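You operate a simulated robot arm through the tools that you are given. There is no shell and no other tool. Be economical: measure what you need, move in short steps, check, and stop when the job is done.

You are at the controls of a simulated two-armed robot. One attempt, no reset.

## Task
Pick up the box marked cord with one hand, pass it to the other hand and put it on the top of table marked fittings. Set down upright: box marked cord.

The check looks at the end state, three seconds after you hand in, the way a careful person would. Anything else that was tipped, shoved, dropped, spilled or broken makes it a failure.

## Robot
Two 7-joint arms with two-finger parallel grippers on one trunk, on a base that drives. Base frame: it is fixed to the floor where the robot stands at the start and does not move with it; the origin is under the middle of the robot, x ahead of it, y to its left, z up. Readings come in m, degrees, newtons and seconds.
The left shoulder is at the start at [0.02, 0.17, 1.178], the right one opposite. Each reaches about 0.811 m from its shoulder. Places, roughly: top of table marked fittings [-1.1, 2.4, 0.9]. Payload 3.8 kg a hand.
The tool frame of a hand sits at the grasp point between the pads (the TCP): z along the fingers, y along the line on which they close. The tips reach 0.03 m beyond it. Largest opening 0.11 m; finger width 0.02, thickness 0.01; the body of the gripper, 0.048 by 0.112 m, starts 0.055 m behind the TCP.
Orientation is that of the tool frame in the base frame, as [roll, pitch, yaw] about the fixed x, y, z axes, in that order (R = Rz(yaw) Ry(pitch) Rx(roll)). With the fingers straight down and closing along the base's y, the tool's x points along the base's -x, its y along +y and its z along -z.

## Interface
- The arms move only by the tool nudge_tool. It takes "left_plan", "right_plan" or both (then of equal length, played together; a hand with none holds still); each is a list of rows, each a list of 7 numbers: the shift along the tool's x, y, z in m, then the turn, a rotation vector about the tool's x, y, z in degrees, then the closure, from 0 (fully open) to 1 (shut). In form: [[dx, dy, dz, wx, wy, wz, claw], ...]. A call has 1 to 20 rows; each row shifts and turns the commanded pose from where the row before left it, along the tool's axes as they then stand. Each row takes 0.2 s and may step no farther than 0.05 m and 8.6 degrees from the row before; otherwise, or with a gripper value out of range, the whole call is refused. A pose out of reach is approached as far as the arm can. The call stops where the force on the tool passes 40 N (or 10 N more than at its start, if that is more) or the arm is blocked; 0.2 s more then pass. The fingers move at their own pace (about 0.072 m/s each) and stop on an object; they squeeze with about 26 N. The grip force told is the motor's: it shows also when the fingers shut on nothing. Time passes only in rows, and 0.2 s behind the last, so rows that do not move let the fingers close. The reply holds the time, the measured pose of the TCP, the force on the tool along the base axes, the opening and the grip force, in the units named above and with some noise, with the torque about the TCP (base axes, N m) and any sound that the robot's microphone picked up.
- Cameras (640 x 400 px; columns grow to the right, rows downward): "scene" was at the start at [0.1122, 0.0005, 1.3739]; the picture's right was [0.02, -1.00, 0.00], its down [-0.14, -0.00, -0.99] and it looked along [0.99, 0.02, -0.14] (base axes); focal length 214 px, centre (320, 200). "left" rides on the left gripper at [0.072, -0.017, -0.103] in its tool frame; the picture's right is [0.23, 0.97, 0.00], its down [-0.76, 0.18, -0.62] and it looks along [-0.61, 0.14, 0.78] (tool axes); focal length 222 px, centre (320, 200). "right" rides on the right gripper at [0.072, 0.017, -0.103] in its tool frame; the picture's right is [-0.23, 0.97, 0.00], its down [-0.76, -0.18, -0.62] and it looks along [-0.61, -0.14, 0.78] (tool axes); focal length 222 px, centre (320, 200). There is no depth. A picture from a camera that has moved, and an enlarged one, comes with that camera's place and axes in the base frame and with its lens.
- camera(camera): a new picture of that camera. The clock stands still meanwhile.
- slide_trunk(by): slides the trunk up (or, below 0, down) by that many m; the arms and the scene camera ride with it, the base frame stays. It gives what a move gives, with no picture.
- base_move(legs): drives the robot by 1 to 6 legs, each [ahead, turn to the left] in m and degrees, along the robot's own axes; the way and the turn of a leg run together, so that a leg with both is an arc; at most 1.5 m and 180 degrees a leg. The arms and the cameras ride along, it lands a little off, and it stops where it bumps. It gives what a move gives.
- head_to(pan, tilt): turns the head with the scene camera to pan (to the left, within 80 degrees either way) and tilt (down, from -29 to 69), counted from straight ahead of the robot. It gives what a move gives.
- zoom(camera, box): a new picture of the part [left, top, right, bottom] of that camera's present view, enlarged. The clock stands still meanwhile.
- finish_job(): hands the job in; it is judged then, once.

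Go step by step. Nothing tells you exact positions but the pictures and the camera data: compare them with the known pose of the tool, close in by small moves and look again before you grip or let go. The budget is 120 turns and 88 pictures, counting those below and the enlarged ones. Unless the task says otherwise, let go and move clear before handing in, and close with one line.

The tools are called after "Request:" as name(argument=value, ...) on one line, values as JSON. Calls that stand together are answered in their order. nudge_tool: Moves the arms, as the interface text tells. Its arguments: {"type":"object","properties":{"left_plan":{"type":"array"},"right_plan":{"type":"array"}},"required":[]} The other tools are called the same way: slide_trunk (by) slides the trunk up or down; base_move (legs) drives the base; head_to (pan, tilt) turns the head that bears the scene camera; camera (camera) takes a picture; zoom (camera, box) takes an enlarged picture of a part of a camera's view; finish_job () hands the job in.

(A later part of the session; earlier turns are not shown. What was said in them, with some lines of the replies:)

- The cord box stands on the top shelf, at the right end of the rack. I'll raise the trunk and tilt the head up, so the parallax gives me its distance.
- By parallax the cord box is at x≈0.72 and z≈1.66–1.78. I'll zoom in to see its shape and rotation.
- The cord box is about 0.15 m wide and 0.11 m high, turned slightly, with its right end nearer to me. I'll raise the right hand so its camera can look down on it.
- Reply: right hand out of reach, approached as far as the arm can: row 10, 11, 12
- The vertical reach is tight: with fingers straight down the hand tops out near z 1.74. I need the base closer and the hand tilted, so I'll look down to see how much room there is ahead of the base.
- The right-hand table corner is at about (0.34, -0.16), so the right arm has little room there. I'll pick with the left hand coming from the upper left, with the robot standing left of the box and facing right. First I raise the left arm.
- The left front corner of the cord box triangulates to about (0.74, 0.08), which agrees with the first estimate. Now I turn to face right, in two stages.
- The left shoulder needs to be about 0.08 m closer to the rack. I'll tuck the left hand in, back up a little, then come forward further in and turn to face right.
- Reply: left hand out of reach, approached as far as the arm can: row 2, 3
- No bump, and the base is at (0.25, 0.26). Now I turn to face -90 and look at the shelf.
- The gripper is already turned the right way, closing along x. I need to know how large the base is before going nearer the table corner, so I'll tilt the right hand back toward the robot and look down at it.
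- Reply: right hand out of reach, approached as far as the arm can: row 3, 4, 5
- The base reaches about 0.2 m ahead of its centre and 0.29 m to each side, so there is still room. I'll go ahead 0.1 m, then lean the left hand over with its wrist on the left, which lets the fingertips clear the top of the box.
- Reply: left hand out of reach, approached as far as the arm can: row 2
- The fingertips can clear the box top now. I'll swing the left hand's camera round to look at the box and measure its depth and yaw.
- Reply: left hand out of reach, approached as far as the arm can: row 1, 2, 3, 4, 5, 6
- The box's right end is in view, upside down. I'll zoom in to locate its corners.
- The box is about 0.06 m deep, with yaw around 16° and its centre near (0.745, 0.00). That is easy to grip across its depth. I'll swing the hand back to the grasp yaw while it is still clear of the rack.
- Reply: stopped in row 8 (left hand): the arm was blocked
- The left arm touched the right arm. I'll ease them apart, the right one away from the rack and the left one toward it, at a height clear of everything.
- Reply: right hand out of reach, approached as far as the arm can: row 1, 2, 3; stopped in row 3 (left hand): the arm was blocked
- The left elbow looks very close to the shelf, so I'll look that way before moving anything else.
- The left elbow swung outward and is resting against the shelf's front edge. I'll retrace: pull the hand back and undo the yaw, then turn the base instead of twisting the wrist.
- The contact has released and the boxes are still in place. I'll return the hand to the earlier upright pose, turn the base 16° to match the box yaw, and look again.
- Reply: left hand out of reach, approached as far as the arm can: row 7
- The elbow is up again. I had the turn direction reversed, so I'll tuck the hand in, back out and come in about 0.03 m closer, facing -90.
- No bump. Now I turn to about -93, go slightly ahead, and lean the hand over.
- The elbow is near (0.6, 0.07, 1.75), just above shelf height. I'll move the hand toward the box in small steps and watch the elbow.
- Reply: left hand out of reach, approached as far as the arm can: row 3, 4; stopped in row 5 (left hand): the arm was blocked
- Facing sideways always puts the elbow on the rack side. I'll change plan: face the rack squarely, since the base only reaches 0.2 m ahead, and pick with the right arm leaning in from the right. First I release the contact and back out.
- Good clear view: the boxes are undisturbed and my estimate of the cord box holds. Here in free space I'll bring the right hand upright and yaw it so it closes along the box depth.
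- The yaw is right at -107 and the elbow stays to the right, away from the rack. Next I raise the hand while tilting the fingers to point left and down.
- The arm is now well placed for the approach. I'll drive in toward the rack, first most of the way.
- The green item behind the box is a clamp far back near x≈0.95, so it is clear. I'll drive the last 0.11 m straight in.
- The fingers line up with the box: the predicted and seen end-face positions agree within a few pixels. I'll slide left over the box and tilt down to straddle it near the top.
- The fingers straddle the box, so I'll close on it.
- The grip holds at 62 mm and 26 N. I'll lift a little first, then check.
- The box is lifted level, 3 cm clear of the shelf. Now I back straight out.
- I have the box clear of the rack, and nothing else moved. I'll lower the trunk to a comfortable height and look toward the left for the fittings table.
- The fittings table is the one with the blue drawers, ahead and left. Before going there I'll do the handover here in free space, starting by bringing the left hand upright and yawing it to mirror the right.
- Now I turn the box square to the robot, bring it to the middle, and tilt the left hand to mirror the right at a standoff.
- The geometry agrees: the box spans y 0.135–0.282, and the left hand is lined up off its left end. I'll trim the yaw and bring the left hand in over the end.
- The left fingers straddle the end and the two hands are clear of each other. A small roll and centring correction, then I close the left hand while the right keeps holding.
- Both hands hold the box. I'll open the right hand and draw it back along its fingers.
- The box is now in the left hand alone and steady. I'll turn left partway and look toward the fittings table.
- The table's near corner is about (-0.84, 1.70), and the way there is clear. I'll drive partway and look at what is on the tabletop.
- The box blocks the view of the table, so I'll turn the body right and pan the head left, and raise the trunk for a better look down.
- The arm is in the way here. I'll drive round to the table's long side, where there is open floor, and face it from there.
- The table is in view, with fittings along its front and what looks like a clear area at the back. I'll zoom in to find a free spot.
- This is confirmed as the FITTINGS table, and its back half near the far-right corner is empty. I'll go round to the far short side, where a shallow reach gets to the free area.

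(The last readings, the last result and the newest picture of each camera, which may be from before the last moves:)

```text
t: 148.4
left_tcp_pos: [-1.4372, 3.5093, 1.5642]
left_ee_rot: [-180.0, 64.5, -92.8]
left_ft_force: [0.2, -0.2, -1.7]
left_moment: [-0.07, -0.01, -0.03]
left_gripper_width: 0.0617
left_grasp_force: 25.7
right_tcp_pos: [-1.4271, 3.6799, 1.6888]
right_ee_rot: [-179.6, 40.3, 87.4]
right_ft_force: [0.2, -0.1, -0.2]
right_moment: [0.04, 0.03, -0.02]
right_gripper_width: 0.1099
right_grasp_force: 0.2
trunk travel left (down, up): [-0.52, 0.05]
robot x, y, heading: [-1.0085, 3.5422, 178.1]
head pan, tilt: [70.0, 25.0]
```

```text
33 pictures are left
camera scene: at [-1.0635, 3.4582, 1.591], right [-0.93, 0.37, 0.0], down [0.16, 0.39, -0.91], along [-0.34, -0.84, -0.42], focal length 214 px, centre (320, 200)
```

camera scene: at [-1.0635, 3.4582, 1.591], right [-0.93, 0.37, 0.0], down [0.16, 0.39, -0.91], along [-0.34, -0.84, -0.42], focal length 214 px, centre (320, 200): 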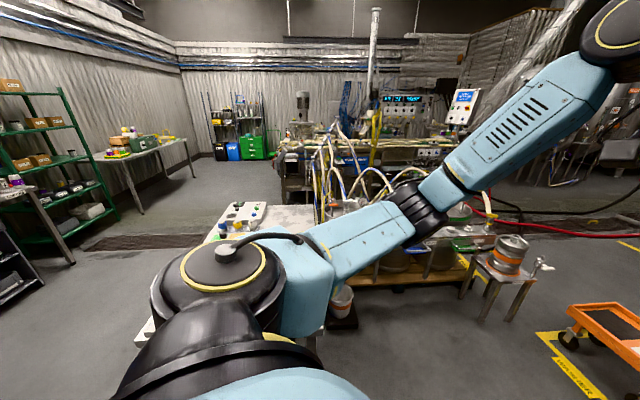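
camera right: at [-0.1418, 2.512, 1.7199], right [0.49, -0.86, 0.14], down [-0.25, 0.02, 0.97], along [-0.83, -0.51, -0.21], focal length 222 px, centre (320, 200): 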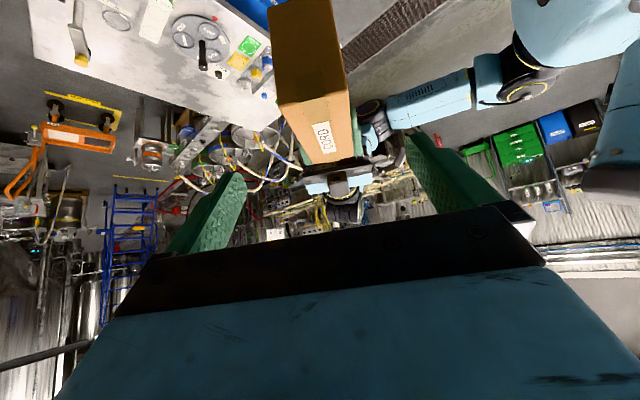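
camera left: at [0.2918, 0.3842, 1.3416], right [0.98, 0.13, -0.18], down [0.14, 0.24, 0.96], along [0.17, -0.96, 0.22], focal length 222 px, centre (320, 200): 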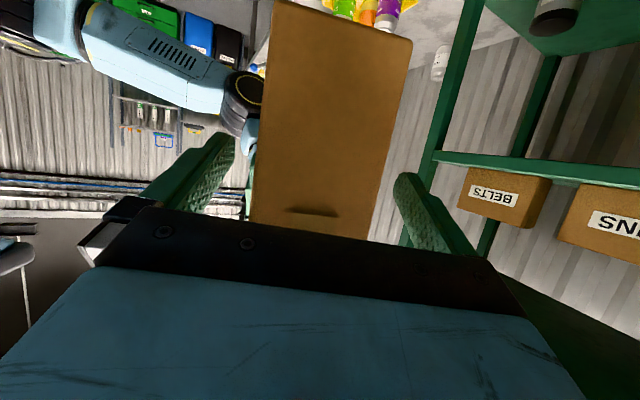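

The shoulder blocks the view here. First I'll re-orient the left hand so its fingers point forward from the robot, which lets the box reach over the table end-on; the right hand moves aside.

Request:
nudge_tool(left_plan=[[0, 0, 0, 0, 0, 0, 1], [0, 0.015, 0, 0, 0, 0, 1], [0, 0.015, 0, -7.67, 0, -3.66, 1], [0, 0.015, 0, -7.67, 0, -3.66, 1], [0, 0.015, 0, -7.67, 0, -3.66, 1], [0, 0.015, 0, -7.67, 0, -3.66, 1], [0, 0.01, 0, -7.67, 0, -3.66, 1], [0, 0, 0.01, -7.67, 0, -3.66, 1], [0, 0, 0.01, -7.67, 0, -3.66, 1], [0, 0, 0.015, -7.67, 0, -3.66, 1], [0, 0, 0.015, -7.67, 0, -3.66, 1], [0, 0, 0.015, -7.67, 0, -3.66, 1], [0, 0, 0, -4, 0, -1.9, 1], [0, 0, 0, 0, 0, 0, 1]], right_plan=[[0.04, 0, 0, 0, 0, 0, 0], [0.04, 0, 0, 0, 0, 0, 0], [0.04, 0, 0, 0, 0, 0, 0], [0.03, 0, 0, 0, 0, 0, 0], [0, 0, 0, 0, 0, 0, 0], [0, 0, 0, 0, 0, 0, 0], [0, 0, 0, 0, 0, 0, 0], [0, 0, 0, 0, 0, 0, 0], [0, 0, 0, 0, 0, 0, 0], [0, 0, 0, 0, 0, 0, 0], [0, 0, 0, 0, 0, 0, 0], [0, 0, 0, 0, 0, 0, 0], [0, 0, 0, 0, 0, 0, 0], [0, 0, 0, 0, 0, 0, 0]])

Request:
head_to(pan=0, tilt=5)

Request:
camera(camera="scene")

```text
t: 151.4
left_tcp_pos: [-1.5685, 3.5263, 1.5364]
left_ee_rot: [-180.0, 64.4, -3.0]
left_ft_force: [-0.6, -0.9, -0.6]
left_moment: [0.0, -0.08, -0.03]
left_gripper_width: 0.0617
left_grasp_force: 26.0
right_tcp_pos: [-1.4243, 3.7948, 1.5929]
right_ee_rot: [-179.6, 40.2, 87.3]
right_ft_force: [-0.3, 0.0, -0.7]
right_moment: [0.02, 0.01, 0.01]
right_gripper_width: 0.1101
right_grasp_force: 0.1
trunk travel left (down, up): [-0.52, 0.05]
robot x, y, heading: [-1.0064, 3.5432, 178.2]
head pan, tilt: [70.0, 25.0]
```

```text
t: 152.9
left_tcp_pos: [-1.5666, 3.5239, 1.5369]
left_ee_rot: [-179.9, 64.5, -3.2]
left_ft_force: [-0.3, 0.6, -0.2]
left_moment: [-0.02, -0.05, 0.03]
left_gripper_width: 0.0618
left_grasp_force: 26.2
right_tcp_pos: [-1.4238, 3.7945, 1.5924]
right_ee_rot: [-179.5, 40.2, 87.3]
right_ft_force: [-0.6, 0.9, 0.3]
right_moment: [0.01, 0.02, 0.02]
right_gripper_width: 0.1101
right_grasp_force: 0.0
trunk travel left (down, up): [-0.52, 0.05]
robot x, y, heading: [-1.0073, 3.5451, 178.2]
head pan, tilt: [0.0, 5.0]
```

```text
32 pictures are left
camera scene: at [-1.1212, 3.5466, 1.6234], right [0.03, 1.0, 0.0], down [0.09, 0.0, -1.0], along [-1.0, 0.03, -0.09], focal length 214 px, centre (320, 200)
```

scene: 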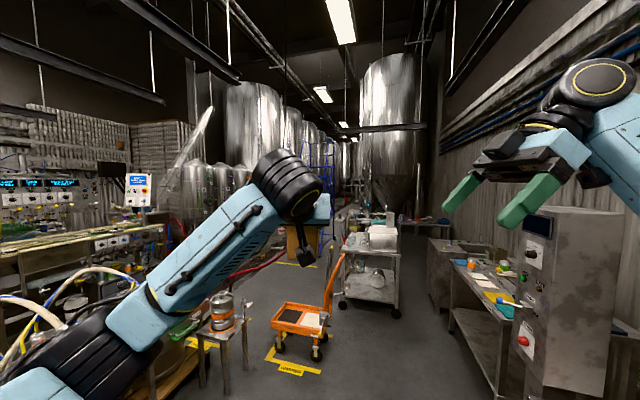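

The left hand now points forward. I'll turn to face the table's short side.

Request:
base_move(legs=[[0, 78]])

Request:
head_to(pan=0, tilt=30)

Request:
camera(camera="scene")

Request:
camera(camera="right")

```text
t: 156.6
left_tcp_pos: [-1.1066, 2.9916, 1.5355]
left_ee_rot: [180.0, 64.5, 74.6]
left_ft_force: [-0.1, -0.2, -0.8]
left_moment: [0.06, -0.03, -0.01]
left_gripper_width: 0.0616
left_grasp_force: 26.1
right_tcp_pos: [-1.3391, 3.1894, 1.5925]
right_ee_rot: [-179.5, 40.3, 165.3]
right_ft_force: [1.5, 0.9, 0.0]
right_moment: [-0.02, -0.01, 0.0]
right_gripper_width: 0.1101
right_grasp_force: 0.1
trunk travel left (down, up): [-0.52, 0.05]
robot x, y, heading: [-1.0077, 3.5429, -103.9]
head pan, tilt: [0.0, 5.0]
```

```text
t: 157.5
left_tcp_pos: [-1.1065, 2.9909, 1.5369]
left_ee_rot: [180.0, 64.5, 74.6]
left_ft_force: [0.6, -0.1, -1.8]
left_moment: [0.03, 0.0, 0.0]
left_gripper_width: 0.0617
left_grasp_force: 26.4
right_tcp_pos: [-1.3408, 3.1876, 1.5925]
right_ee_rot: [-179.6, 40.1, 165.2]
right_ft_force: [0.1, 0.3, 0.4]
right_moment: [-0.01, 0.01, 0.02]
right_gripper_width: 0.11
right_grasp_force: 0.1
trunk travel left (down, up): [-0.52, 0.05]
robot x, y, heading: [-1.0059, 3.5436, -103.9]
head pan, tilt: [0.0, 30.0]
```

```text
31 pictures are left
camera scene: at [-1.0353, 3.4348, 1.583], right [-0.97, 0.24, 0.0], down [0.12, 0.48, -0.87], along [-0.21, -0.84, -0.5], focal length 214 px, centre (320, 200)
```

scene: 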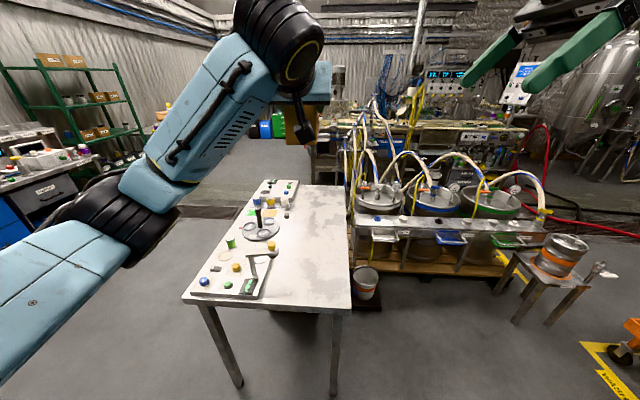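

```text
30 pictures are left
camera right: at [-1.4541, 3.2378, 1.6237], right [0.42, 0.9, 0.14], down [0.13, -0.21, 0.97], along [0.9, -0.39, -0.21], focal length 222 px, centre (320, 200)
```

right: 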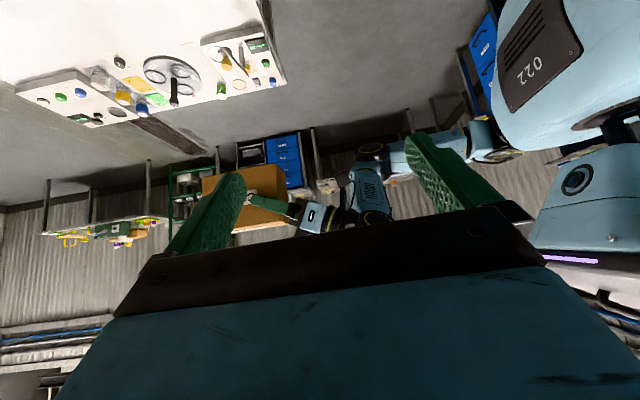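

There is a clear area on the right half of the table, and I'll set the box at about (-1.16, 2.80). I extend the arm forward while it's high, then lower the trunk, keeping the elbow short of the table edge.

Request:
nudge_tool(left_plan=[[-0.0155, 0, 0.0325, 0, 0, 0, 1], [-0.0155, 0, 0.0325, 0, 0, 0, 1], [-0.0155, 0, 0.0325, 0, 0, 0, 1], [-0.0155, 0, 0.0325, 0, 0, 0, 1], [0, 0, 0, 0, 0, 0, 1]])

Request:
slide_trunk(by=-0.23)

Request:
camera(camera="scene")

```text
t: 158.7
left_tcp_pos: [-1.1441, 2.851, 1.5362]
left_ee_rot: [180.0, 64.6, 74.6]
left_ft_force: [0.0, 0.3, -1.3]
left_moment: [0.07, -0.02, 0.0]
left_gripper_width: 0.0618
left_grasp_force: 25.5
right_tcp_pos: [-1.3385, 3.1893, 1.5929]
right_ee_rot: [-179.7, 40.1, 165.4]
right_ft_force: [-0.9, 0.6, 0.1]
right_moment: [0.0, -0.01, 0.0]
right_gripper_width: 0.11
right_grasp_force: 0.0
trunk travel left (down, up): [-0.52, 0.05]
robot x, y, heading: [-1.0022, 3.5447, -104.0]
head pan, tilt: [0.0, 30.0]
```

```text
t: 161.1
left_tcp_pos: [-1.1451, 2.8501, 1.3074]
left_ee_rot: [180.0, 64.5, 74.6]
left_ft_force: [0.4, -0.3, -0.8]
left_moment: [0.07, -0.01, 0.0]
left_gripper_width: 0.0617
left_grasp_force: 26.3
right_tcp_pos: [-1.3386, 3.1891, 1.3617]
right_ee_rot: [-179.6, 40.2, 165.4]
right_ft_force: [-0.3, 0.2, 0.4]
right_moment: [0.0, 0.02, 0.02]
right_gripper_width: 0.1099
right_grasp_force: 0.1
trunk travel left (down, up): [-0.29, 0.28]
robot x, y, heading: [-1.0095, 3.5438, -104.1]
head pan, tilt: [0.0, 30.0]
```

```text
29 pictures are left
camera scene: at [-1.0352, 3.4348, 1.3531], right [-0.97, 0.24, 0.0], down [0.12, 0.49, -0.87], along [-0.21, -0.84, -0.5], focal length 214 px, centre (320, 200)
```

scene: 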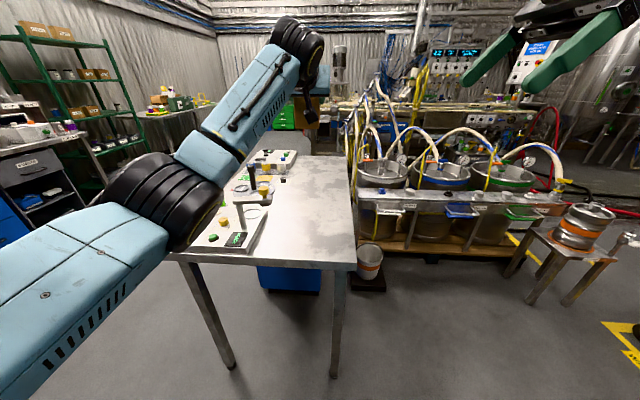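

The elbow is short of the table edge and the landing area is clear. I'll lower by arm to a few centimetres above the table, then check.

Request:
nudge_tool(left_plan=[[0.0361, 0, 0.0172, 0, 0, 0, 1], [0.0361, 0, 0.0172, 0, 0, 0, 1], [0.0361, 0, 0.0172, 0, 0, 0, 1], [0.0361, 0, 0.0172, 0, 0, 0, 1], [0.0361, 0, 0.0172, 0, 0, 0, 1], [0.0361, 0, 0.0172, 0, 0, 0, 1], [0.0271, 0, 0.0129, 0, 0, 0, 1], [0, 0, 0, 0, 0, 0, 1]])

Request:
camera(camera="scene")

Request:
camera(camera="left")

Request:
camera(camera="right")

```text
t: 162.9
left_tcp_pos: [-1.1449, 2.8502, 1.0396]
left_ee_rot: [180.0, 64.6, 74.8]
left_ft_force: [1.1, -0.6, -0.4]
left_moment: [0.03, -0.02, 0.01]
left_gripper_width: 0.0618
left_grasp_force: 25.8
right_tcp_pos: [-1.3391, 3.19, 1.3622]
right_ee_rot: [-179.7, 40.2, 165.3]
right_ft_force: [0.2, 0.8, 0.6]
right_moment: [0.0, 0.0, -0.04]
right_gripper_width: 0.1099
right_grasp_force: 0.2
trunk travel left (down, up): [-0.29, 0.28]
robot x, y, heading: [-1.0078, 3.544, -104.2]
head pan, tilt: [0.0, 30.0]
```

```text
28 pictures are left
camera scene: at [-1.0352, 3.4348, 1.353], right [-0.97, 0.24, 0.0], down [0.12, 0.49, -0.87], along [-0.21, -0.84, -0.5], focal length 214 px, centre (320, 200)
```

scene: 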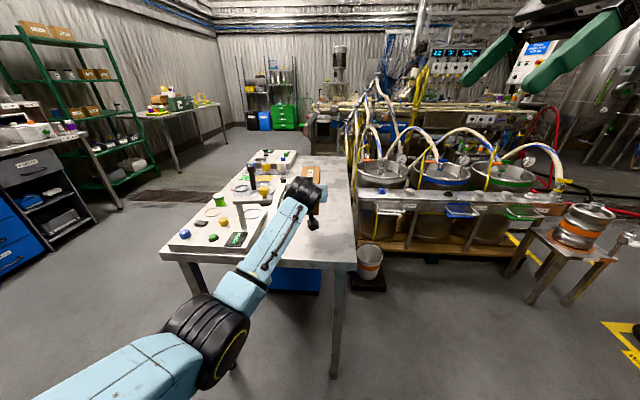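

```text
27 pictures are left
camera left: at [-1.1279, 2.9751, 1.015], right [0.96, -0.16, -0.21], down [0.23, 0.18, 0.96], along [-0.12, -0.97, 0.21], focal length 222 px, centre (320, 200)
```

left: 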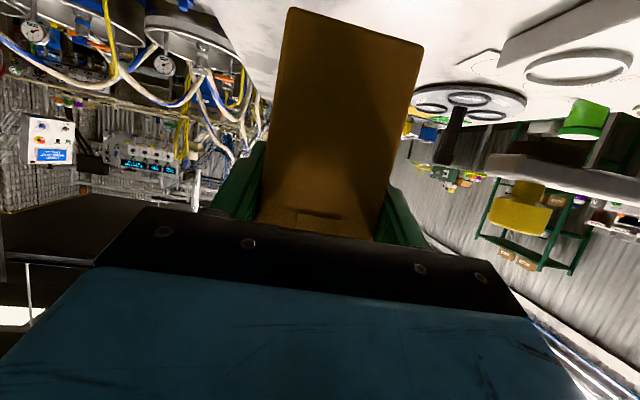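

```text
26 pictures are left
camera right: at [-1.454, 3.2378, 1.3938], right [0.42, 0.9, 0.14], down [0.13, -0.21, 0.97], along [0.9, -0.39, -0.21], focal length 222 px, centre (320, 200)
```

right: 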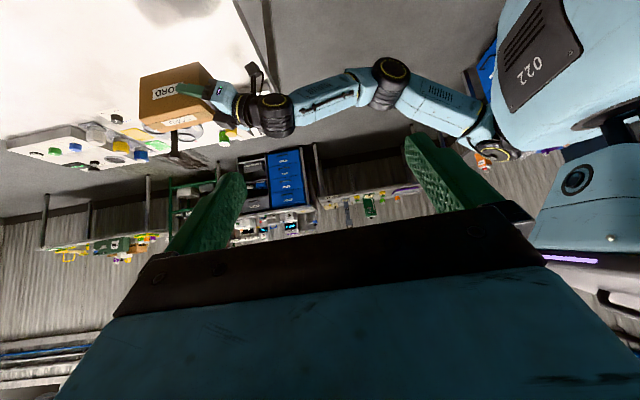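

The box is level above a clear spot. The tall fitting is a few centimetres to its left, so I'll shift 2.5 cm away from it and lower most of the remaining height.

Request:
nudge_tool(left_plan=[[0, -0.025, 0, 0, 0, 0, 1], [0.0181, 0, 0.0086, 0, 0, 0, 1], [0.0181, 0, 0.0086, 0, 0, 0, 1], [0.009, 0, 0.0043, 0, 0, 0, 1], [0, 0, 0, 0, 0, 0, 1]])

Request:
zoom(camera="right", box=[100, 40, 300, 180])

Request:
camera(camera="left")

```text
t: 164.1
left_tcp_pos: [-1.1686, 2.8583, 0.9878]
left_ee_rot: [-180.0, 64.5, 74.7]
left_ft_force: [0.0, -0.3, -1.9]
left_moment: [0.03, -0.02, 0.0]
left_gripper_width: 0.0616
left_grasp_force: 26.0
right_tcp_pos: [-1.34, 3.189, 1.362]
right_ee_rot: [-179.6, 40.2, 165.3]
right_ft_force: [0.1, -1.0, 0.4]
right_moment: [0.0, 0.01, 0.02]
right_gripper_width: 0.1101
right_grasp_force: 0.0
trunk travel left (down, up): [-0.29, 0.28]
robot x, y, heading: [-1.0065, 3.5413, -104.1]
head pan, tilt: [0.0, 30.0]
```

```text
2.86 times, centred on (200, 110) of right
camera zoom: at [-1.4542, 3.2378, 1.3937], right [0.42, 0.9, 0.14], down [0.13, -0.21, 0.97], along [0.9, -0.39, -0.21], focal length 635 px, centre (663, 457)
```

zoom: 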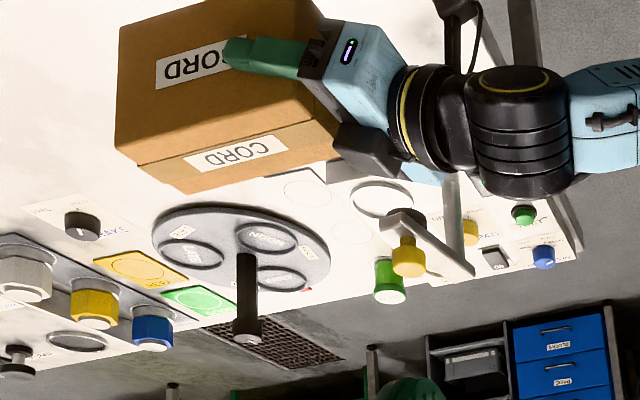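

```text
24 pictures are left
camera left: at [-1.1524, 2.9833, 0.9648], right [0.97, -0.16, -0.2], down [0.23, 0.18, 0.96], along [-0.12, -0.97, 0.21], focal length 222 px, centre (320, 200)
```

left: 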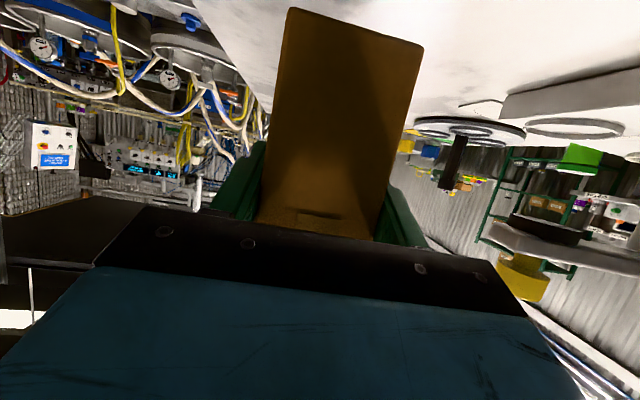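

Still clear, with about 17 mm to go. I'll lower in small steps and watch the force.

Request:
nudge_tool(left_plan=[[0.0036, 0, 0.0017, 0, 0, 0, 1], [0.0036, 0, 0.0017, 0, 0, 0, 1], [0.0036, 0, 0.0017, 0, 0, 0, 1], [0, 0, 0, 0, 0, 0, 1]])

Request:
zoom(camera="left", box=[240, 0, 480, 150])

```text
t: 165.1
left_tcp_pos: [-1.1696, 2.8589, 0.9754]
left_ee_rot: [180.0, 64.5, 74.6]
left_ft_force: [0.6, 0.9, -0.8]
left_moment: [0.06, -0.02, -0.04]
left_gripper_width: 0.0619
left_grasp_force: 25.9
right_tcp_pos: [-1.339, 3.1887, 1.3616]
right_ee_rot: [-179.6, 40.2, 165.3]
right_ft_force: [-0.1, -0.2, -1.1]
right_moment: [-0.03, 0.02, 0.0]
right_gripper_width: 0.11
right_grasp_force: 0.0
trunk travel left (down, up): [-0.29, 0.28]
robot x, y, heading: [-1.011, 3.5439, -103.9]
head pan, tilt: [0.0, 30.0]
```

```text
2.67 times, centred on (360, 75) of left
camera zoom: at [-1.1523, 2.9833, 0.9528], right [0.96, -0.16, -0.2], down [0.23, 0.18, 0.96], along [-0.12, -0.97, 0.21], focal length 592 px, centre (213, 533)
```

zoom: 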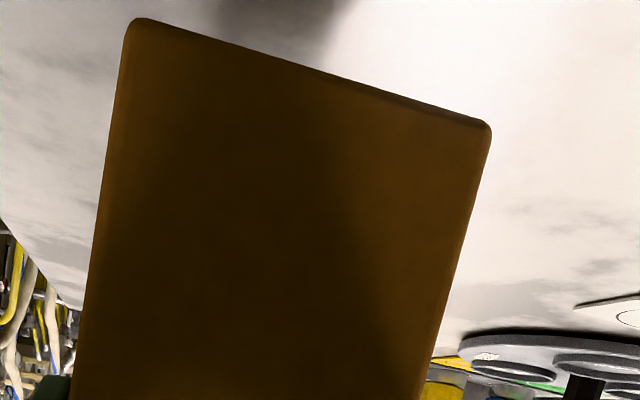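

Not touching yet. I continue in 2 mm steps.

Request:
nudge_tool(left_plan=[[0.0018, 0, 0.0009, 0, 0, 0, 1], [0.0018, 0, 0.0009, 0, 0, 0, 1], [0.0018, 0, 0.0009, 0, 0, 0, 1], [0, 0, 0, 0, 0, 0, 1]])

Request:
zoom(camera="left", box=[240, 0, 480, 150])

```text
t: 166.1
left_tcp_pos: [-1.1696, 2.8573, 0.969]
left_ee_rot: [179.9, 64.5, 74.6]
left_ft_force: [-0.7, 0.2, -0.7]
left_moment: [0.06, -0.03, 0.0]
left_gripper_width: 0.0618
left_grasp_force: 26.6
right_tcp_pos: [-1.3397, 3.1883, 1.3635]
right_ee_rot: [-179.7, 40.1, 165.3]
right_ft_force: [-0.1, -0.4, 0.9]
right_moment: [0.01, 0.03, 0.03]
right_gripper_width: 0.11
right_grasp_force: 0.0
trunk travel left (down, up): [-0.29, 0.28]
robot x, y, heading: [-1.0074, 3.5411, -103.7]
head pan, tilt: [0.0, 30.0]
```

```text
2.67 times, centred on (360, 75) of left
camera zoom: at [-1.1525, 2.9828, 0.9464], right [0.97, -0.16, -0.2], down [0.23, 0.18, 0.96], along [-0.12, -0.97, 0.21], focal length 592 px, centre (213, 533)
```

zoom: 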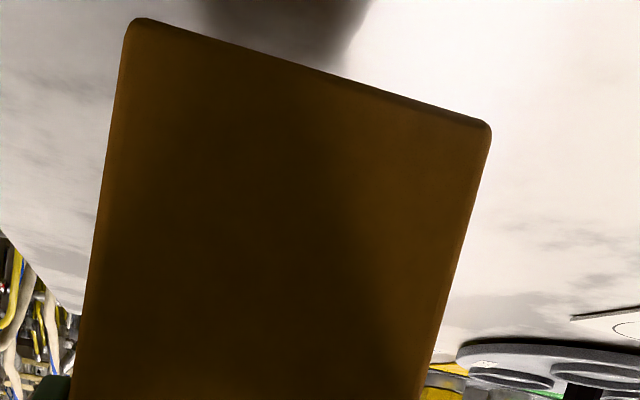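

Request:
nudge_tool(left_plan=[[0.0018, 0, 0.0009, 0, 0, 0, 1], [0.0018, 0, 0.0009, 0, 0, 0, 1], [0, 0, 0, 0, 0, 0, 1]])

```text
t: 166.9
left_tcp_pos: [-1.1676, 2.8573, 0.965]
left_ee_rot: [180.0, 64.4, 74.6]
left_ft_force: [-0.1, 0.2, -1.4]
left_moment: [0.02, -0.02, -0.03]
left_gripper_width: 0.0617
left_grasp_force: 25.9
right_tcp_pos: [-1.3393, 3.1889, 1.3624]
right_ee_rot: [-179.6, 40.2, 165.3]
right_ft_force: [-0.8, -0.4, -0.1]
right_moment: [0.03, 0.03, 0.0]
right_gripper_width: 0.1099
right_grasp_force: 0.1
trunk travel left (down, up): [-0.29, 0.28]
robot x, y, heading: [-1.0078, 3.5482, -104.1]
head pan, tilt: [0.0, 30.0]
```

No contact yet, so I go on down in 2 mm steps.

Request:
nudge_tool(left_plan=[[0.0018, 0, 0.0009, 0, 0, 0, 1], [0.0018, 0, 0.0009, 0, 0, 0, 1], [0, 0, 0, 0, 0, 0, 1]])

Request:
zoom(camera="left", box=[240, 0, 480, 150])

Request:
zoom(camera="right", box=[120, 40, 280, 140])

```text
t: 167.7
left_tcp_pos: [-1.169, 2.8583, 0.9618]
left_ee_rot: [180.0, 64.5, 74.5]
left_ft_force: [-0.2, -0.9, -0.6]
left_moment: [0.09, -0.04, -0.01]
left_gripper_width: 0.0619
left_grasp_force: 25.9
right_tcp_pos: [-1.3401, 3.1891, 1.3615]
right_ee_rot: [-179.6, 40.2, 165.3]
right_ft_force: [-0.2, 0.8, -0.3]
right_moment: [-0.02, 0.02, -0.02]
right_gripper_width: 0.1102
right_grasp_force: 0.1
trunk travel left (down, up): [-0.29, 0.28]
robot x, y, heading: [-1.0056, 3.5433, -103.9]
head pan, tilt: [0.0, 30.0]
```

```text
2.67 times, centred on (360, 75) of left
camera zoom: at [-1.1521, 2.9823, 0.9384], right [0.97, -0.16, -0.2], down [0.23, 0.18, 0.96], along [-0.12, -0.97, 0.21], focal length 592 px, centre (213, 533)
```

zoom: 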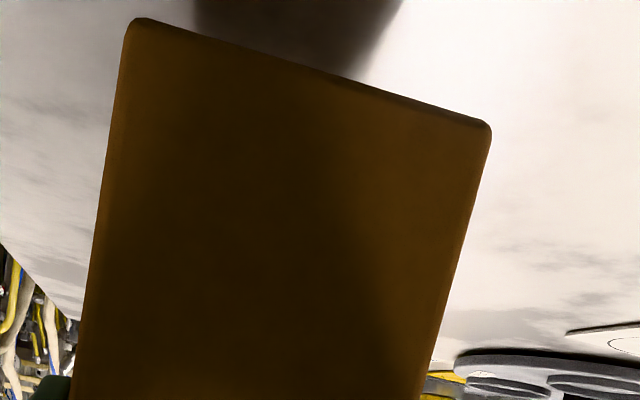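

```text
4.00 times, centred on (200, 90) of right
camera zoom: at [-1.4541, 3.2377, 1.3937], right [0.42, 0.9, 0.14], down [0.13, -0.21, 0.97], along [0.9, -0.39, -0.21], focal length 888 px, centre (800, 640)
```

zoom: 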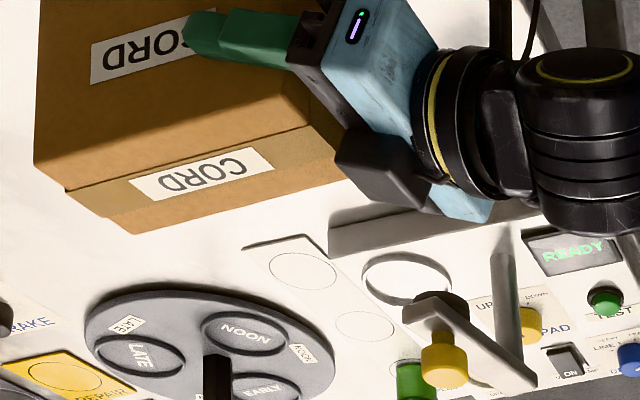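

Request:
nudge_tool(left_plan=[[0.0018, 0, 0.0009, 0, 0, 0, 1], [0.0018, 0, 0.0009, 0, 0, 0, 1], [0.0018, 0, 0.0009, 0, 0, 0, 1], [0, 0, 0, 0, 0, 0, 1]])

Request:
zoom(camera="left", box=[240, 0, 480, 150])

```text
t: 168.7
left_tcp_pos: [-1.1696, 2.8576, 0.9554]
left_ee_rot: [179.9, 64.5, 74.6]
left_ft_force: [0.5, 0.7, -1.5]
left_moment: [0.07, -0.04, 0.01]
left_gripper_width: 0.0616
left_grasp_force: 26.3
right_tcp_pos: [-1.3398, 3.1885, 1.3625]
right_ee_rot: [-179.6, 40.3, 165.4]
right_ft_force: [0.8, -0.2, -0.4]
right_moment: [0.0, 0.06, 0.01]
right_gripper_width: 0.1103
right_grasp_force: 0.1
trunk travel left (down, up): [-0.29, 0.28]
robot x, y, heading: [-1.0079, 3.5452, -103.9]
head pan, tilt: [0.0, 30.0]
```

```text
2.67 times, centred on (360, 75) of left
camera zoom: at [-1.1523, 2.9823, 0.9321], right [0.96, -0.16, -0.2], down [0.23, 0.18, 0.96], along [-0.12, -0.97, 0.21], focal length 592 px, centre (213, 533)
```

zoom: 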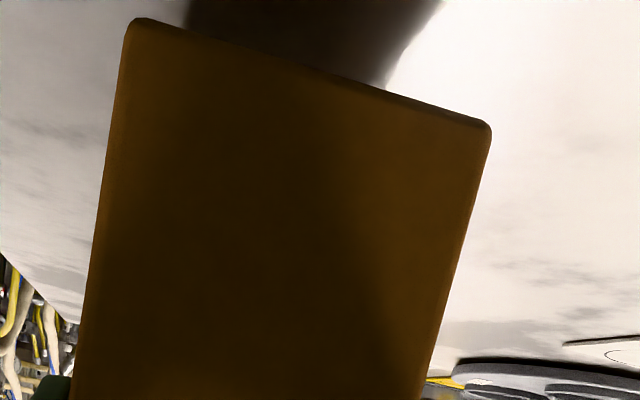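

The shadow is closing on the box; I estimate 1–2 cm remain. Continuing down.

Request:
nudge_tool(left_plan=[[0.0023, 0, 0.0011, 0, 0, 0, 1], [0.0023, 0, 0.0011, 0, 0, 0, 1], [0.0023, 0, 0.0011, 0, 0, 0, 1], [0, 0, 0, 0, 0, 0, 1]])

Request:
zoom(camera="left", box=[240, 0, 480, 150])

```text
t: 169.7
left_tcp_pos: [-1.1686, 2.8585, 0.948]
left_ee_rot: [-180.0, 64.5, 74.6]
left_ft_force: [0.0, -0.4, -1.7]
left_moment: [0.05, -0.02, -0.01]
left_gripper_width: 0.0616
left_grasp_force: 26.1
right_tcp_pos: [-1.3388, 3.1883, 1.3633]
right_ee_rot: [-179.7, 40.2, 165.3]
right_ft_force: [-0.6, 0.0, -0.6]
right_moment: [-0.01, 0.01, -0.02]
right_gripper_width: 0.1098
right_grasp_force: 0.1
trunk travel left (down, up): [-0.29, 0.28]
robot x, y, heading: [-1.0065, 3.5399, -103.9]
head pan, tilt: [0.0, 30.0]
```

```text
2.67 times, centred on (360, 75) of left
camera zoom: at [-1.1523, 2.9823, 0.9245], right [0.97, -0.16, -0.2], down [0.23, 0.18, 0.96], along [-0.12, -0.97, 0.21], focal length 592 px, centre (213, 533)
```

zoom: 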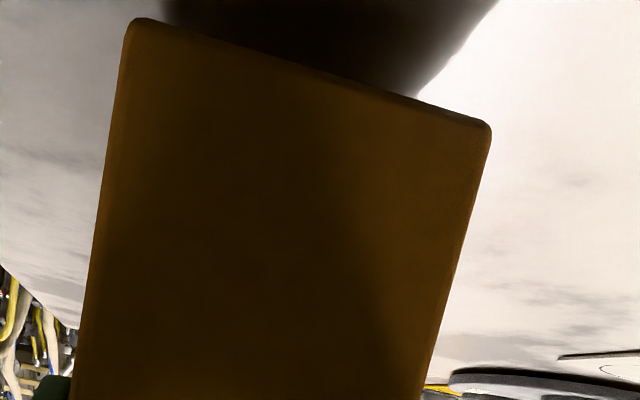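

Request:
nudge_tool(left_plan=[[0.0018, 0, 0.0009, 0, 0, 0, 1], [0.0018, 0, 0.0009, 0, 0, 0, 1], [0.0018, 0, 0.0009, 0, 0, 0, 1], [0, 0, 0, 0, 0, 0, 1]])

Request:
zoom(camera="left", box=[240, 0, 480, 150])

Request:
zoom(camera="right", box=[120, 20, 320, 160])

```text
t: 170.7
left_tcp_pos: [-1.1703, 2.8566, 0.9414]
left_ee_rot: [-180.0, 64.5, 74.6]
left_ft_force: [0.9, 0.1, -1.0]
left_moment: [0.1, -0.02, -0.01]
left_gripper_width: 0.0617
left_grasp_force: 25.7
right_tcp_pos: [-1.3393, 3.1888, 1.3612]
right_ee_rot: [-179.7, 40.2, 165.3]
right_ft_force: [-0.6, -0.3, 0.4]
right_moment: [0.01, 0.0, -0.01]
right_gripper_width: 0.1098
right_grasp_force: 0.0
trunk travel left (down, up): [-0.29, 0.28]
robot x, y, heading: [-1.0091, 3.5443, -104.2]
head pan, tilt: [0.0, 30.0]
```

```text
2.67 times, centred on (360, 75) of left
camera zoom: at [-1.1525, 2.9819, 0.9187], right [0.97, -0.16, -0.2], down [0.23, 0.18, 0.96], along [-0.12, -0.97, 0.21], focal length 592 px, centre (213, 533)
```

zoom: 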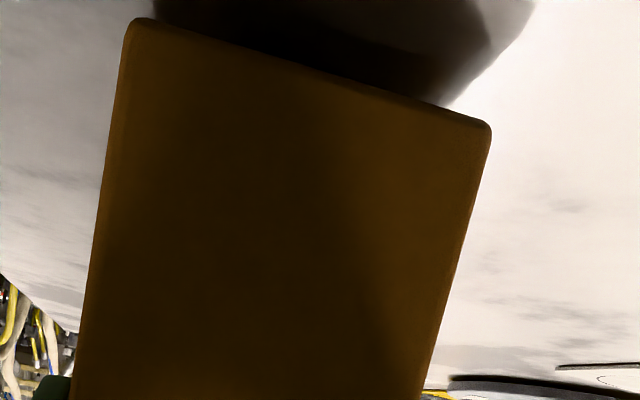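

```text
2.86 times, centred on (220, 90) of right
camera zoom: at [-1.4541, 3.2377, 1.3937], right [0.42, 0.9, 0.14], down [0.13, -0.21, 0.97], along [0.9, -0.39, -0.21], focal length 635 px, centre (606, 514)
```

zoom: 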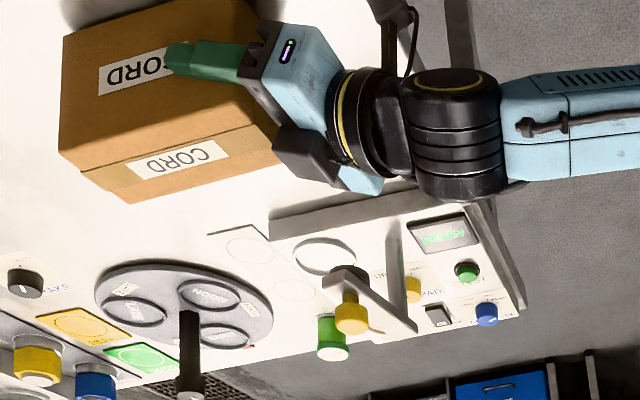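

The gap is nearly closed and still no contact force. Continuing.

Request:
nudge_tool(left_plan=[[0.0018, 0, 0.0009, 0, 0, 0, 1], [0.0018, 0, 0.0009, 0, 0, 0, 1], [0.0018, 0, 0.0009, 0, 0, 0, 1], [0, 0, 0, 0, 0, 0, 1]])

Request:
zoom(camera="left", box=[240, 0, 480, 150])

```text
t: 171.7
left_tcp_pos: [-1.1696, 2.8562, 0.9361]
left_ee_rot: [-180.0, 64.5, 74.6]
left_ft_force: [0.6, 0.0, -1.8]
left_moment: [0.07, 0.02, 0.03]
left_gripper_width: 0.0617
left_grasp_force: 25.4
right_tcp_pos: [-1.3396, 3.1895, 1.3614]
right_ee_rot: [-179.6, 40.2, 165.3]
right_ft_force: [0.2, -0.4, -0.4]
right_moment: [-0.01, 0.01, -0.02]
right_gripper_width: 0.1098
right_grasp_force: 0.1
trunk travel left (down, up): [-0.29, 0.28]
robot x, y, heading: [-1.007, 3.5441, -104.0]
head pan, tilt: [0.0, 30.0]
```

```text
2.67 times, centred on (360, 75) of left
camera zoom: at [-1.1527, 2.9818, 0.9129], right [0.96, -0.16, -0.2], down [0.23, 0.18, 0.96], along [-0.12, -0.97, 0.21], focal length 592 px, centre (213, 533)
```

zoom: 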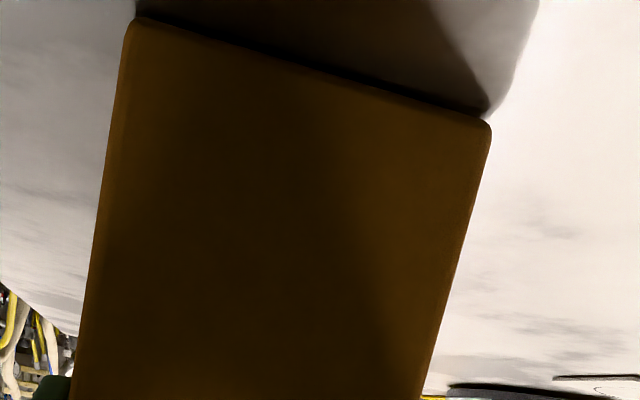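

Almost touching, so I'll use finer steps.

Request:
nudge_tool(left_plan=[[0.0011, 0, 0.0005, 0, 0, 0, 1], [0.0011, 0, 0.0005, 0, 0, 0, 1], [0, 0, 0, 0, 0, 0, 1]])

Request:
zoom(camera="left", box=[240, 0, 480, 150])

```text
t: 172.5
left_tcp_pos: [-1.1681, 2.8574, 0.9351]
left_ee_rot: [179.8, 64.7, 74.6]
left_ft_force: [-1.5, -0.5, 7.1]
left_moment: [0.18, 0.17, 0.04]
left_gripper_width: 0.0615
left_grasp_force: 25.6
right_tcp_pos: [-1.3395, 3.1901, 1.3628]
right_ee_rot: [-179.6, 40.2, 165.3]
right_ft_force: [-1.2, 0.7, -1.0]
right_moment: [0.0, -0.02, 0.0]
right_gripper_width: 0.11
right_grasp_force: 0.0
trunk travel left (down, up): [-0.29, 0.28]
robot x, y, heading: [-1.0053, 3.5418, -104.0]
head pan, tilt: [0.0, 30.0]
```

```text
2.67 times, centred on (360, 75) of left
camera zoom: at [-1.1517, 2.9815, 0.9116], right [0.97, -0.16, -0.2], down [0.23, 0.18, 0.95], along [-0.12, -0.97, 0.22], focal length 592 px, centre (213, 533)
```

zoom: 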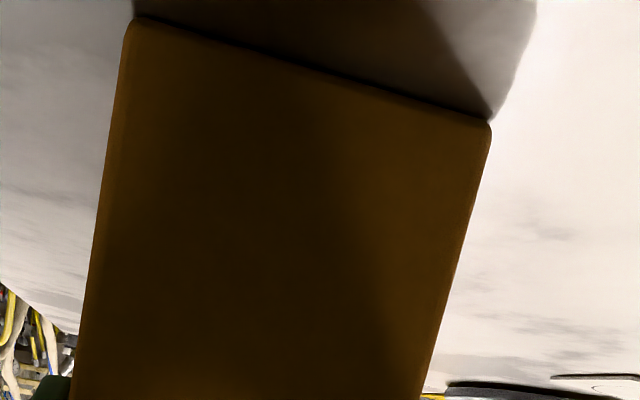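

Contact: about 8 N upward, with the shadow meeting the box's bottom edge. I'll open the hand and check before withdrawing.

Request:
nudge_tool(left_plan=[[0, 0, 0, 0, 0, 0, 0.5], [0, 0, 0, 0, 0, 0, 0.3], [0, 0, 0, 0, 0, 0, 0.1], [0, 0, 0, 0, 0, 0, 0.1], [0, 0, 0, 0, 0, 0, 0.1]])

Request:
camera(camera="left")

Request:
zoom(camera="right", box=[120, 20, 320, 160])

```text
t: 173.7
left_tcp_pos: [-1.1682, 2.8565, 0.9317]
left_ee_rot: [179.8, 64.6, 74.5]
left_ft_force: [-0.3, -0.4, -0.6]
left_moment: [0.04, -0.02, -0.02]
left_gripper_width: 0.0991
left_grasp_force: 0.0
right_tcp_pos: [-1.3401, 3.1907, 1.3617]
right_ee_rot: [-179.6, 40.1, 165.3]
right_ft_force: [1.1, 0.1, 0.4]
right_moment: [0.03, -0.01, 0.0]
right_gripper_width: 0.1099
right_grasp_force: 0.0
trunk travel left (down, up): [-0.29, 0.28]
robot x, y, heading: [-1.0071, 3.5421, -104.1]
head pan, tilt: [0.0, 30.0]
```

```text
13 pictures are left
camera left: at [-1.1517, 2.9818, 0.9101], right [0.97, -0.16, -0.2], down [0.23, 0.18, 0.96], along [-0.12, -0.97, 0.21], focal length 222 px, centre (320, 200)
```

left: 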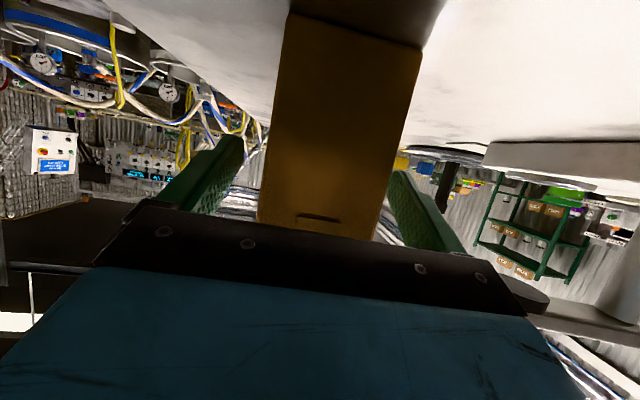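

```text
2.86 times, centred on (220, 90) of right
camera zoom: at [-1.4541, 3.2378, 1.3938], right [0.42, 0.9, 0.14], down [0.13, -0.21, 0.97], along [0.9, -0.39, -0.21], focal length 635 px, centre (606, 514)
```

zoom: 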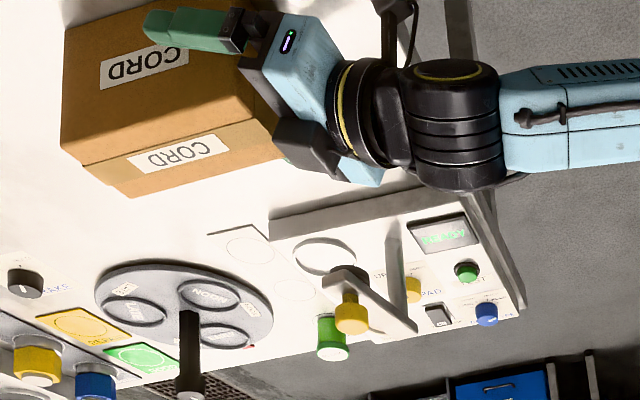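

The box stands upright on its own. I'll withdraw the hand back and up along its fingers.

Request:
nudge_tool(left_plan=[[0, 0, -0.01, 0, 0, 0, 0.05], [0, 0, -0.025, 0, 0, 0, 0.05], [0, 0, -0.03, 0, 0, 0, 0.05], [0, 0, -0.035, 0, 0, 0, 0.05], [0, 0, -0.04, 0, 0, 0, 0.05], [-0.03, 0, -0.03, 0, 0, 0, 0.05], [-0.04, 0, -0.02, 0, 0, 0, 0.05], [-0.04, 0, -0.02, 0, 0, 0, 0.05], [0, 0, 0, 0, 0, 0, 0.05]])

Request:
camera(camera="scene")

Request:
zoom(camera="right", box=[100, 0, 340, 160])

```text
t: 175.9
left_tcp_pos: [-1.0936, 2.9746, 1.0989]
left_ee_rot: [169.4, 63.3, 68.5]
left_ft_force: [0.1, -0.1, -0.1]
left_moment: [-0.03, -0.02, -0.02]
left_gripper_width: 0.1043
left_grasp_force: 0.1
right_tcp_pos: [-1.3399, 3.1879, 1.3635]
right_ee_rot: [-179.6, 40.2, 165.3]
right_ft_force: [0.9, 0.8, -1.0]
right_moment: [0.01, -0.02, 0.01]
right_gripper_width: 0.1099
right_grasp_force: 0.0
trunk travel left (down, up): [-0.29, 0.28]
robot x, y, heading: [-1.0069, 3.544, -104.1]
head pan, tilt: [0.0, 30.0]
stopped in row 9 (left hand): the arm was blocked; the commanded pose is now the measured one
```

```text
11 pictures are left
camera scene: at [-1.0351, 3.4348, 1.353], right [-0.97, 0.24, 0.0], down [0.12, 0.49, -0.87], along [-0.21, -0.84, -0.5], focal length 214 px, centre (320, 200)
```

scene: 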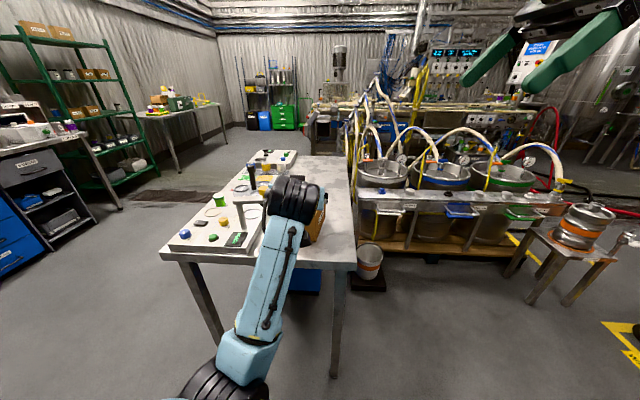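

```text
2.50 times, centred on (220, 80) of right
camera zoom: at [-1.4539, 3.2377, 1.3938], right [0.42, 0.9, 0.14], down [0.13, -0.21, 0.97], along [0.9, -0.39, -0.21], focal length 555 px, centre (570, 500)
```

zoom: 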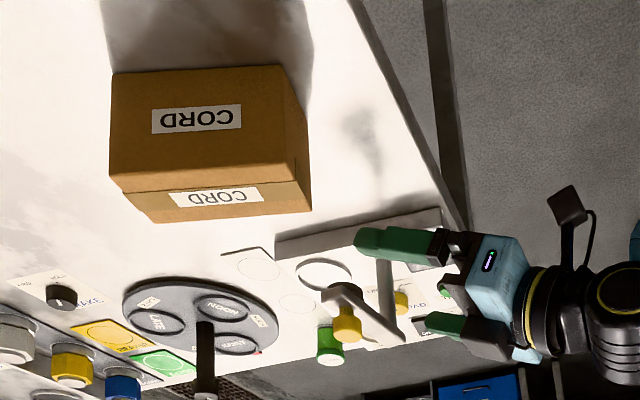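

The box stands upright and undisturbed. The arm folded as far as it can, so I'll back the base away to get fully clear, then take a last look.

Request:
base_move(legs=[[-0.25, 0]])

Request:
camera(camera="scene")

Request:
camera(camera="right")

```text
t: 177.7
left_tcp_pos: [-1.0382, 3.2119, 1.0985]
left_ee_rot: [169.4, 63.5, 68.0]
left_ft_force: [0.5, 0.8, -0.6]
left_moment: [-0.02, 0.02, 0.03]
left_gripper_width: 0.1044
left_grasp_force: 0.1
right_tcp_pos: [-1.2822, 3.4292, 1.3628]
right_ee_rot: [-179.7, 40.1, 164.8]
right_ft_force: [-0.2, -1.1, 0.5]
right_moment: [0.0, -0.02, 0.0]
right_gripper_width: 0.1098
right_grasp_force: 0.1
trunk travel left (down, up): [-0.29, 0.28]
robot x, y, heading: [-0.9476, 3.775, -104.2]
head pan, tilt: [0.0, 30.0]
```

```text
9 pictures are left
camera scene: at [-0.976, 3.6725, 1.3531], right [-0.97, 0.25, 0.0], down [0.12, 0.48, -0.87], along [-0.22, -0.84, -0.5], focal length 214 px, centre (320, 200)
```

scene: 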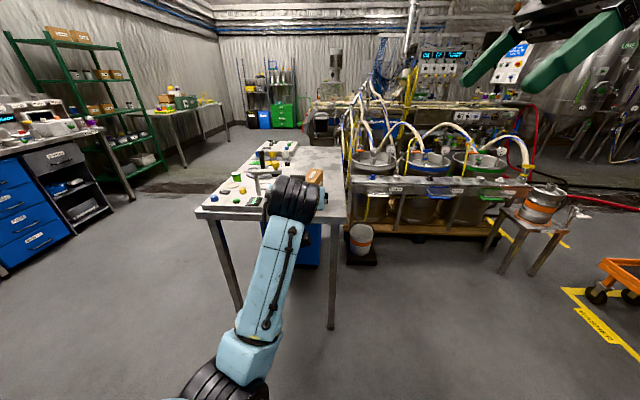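

```text
8 pictures are left
camera right: at [-1.3965, 3.4789, 1.394], right [0.43, 0.89, 0.14], down [0.13, -0.21, 0.97], along [0.9, -0.4, -0.21], focal length 222 px, centre (320, 200)
```

right: 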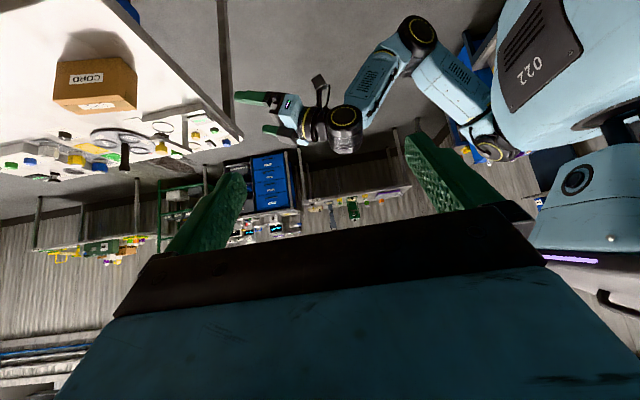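

The cord box stands upright on the fittings table. Both hands are clear, and the fittings on the table look undisturbed, so I'm handing in.

Request:
finish_job()

```text
The job is handed in.
```

The box marked cord was picked up with the right hand, passed to the left, and set upright on the table marked fittings; on the way to the pick, the left elbow twice pressed against the rack's front edge and the two arms touched once, but nothing looked moved in the pictures afterward.
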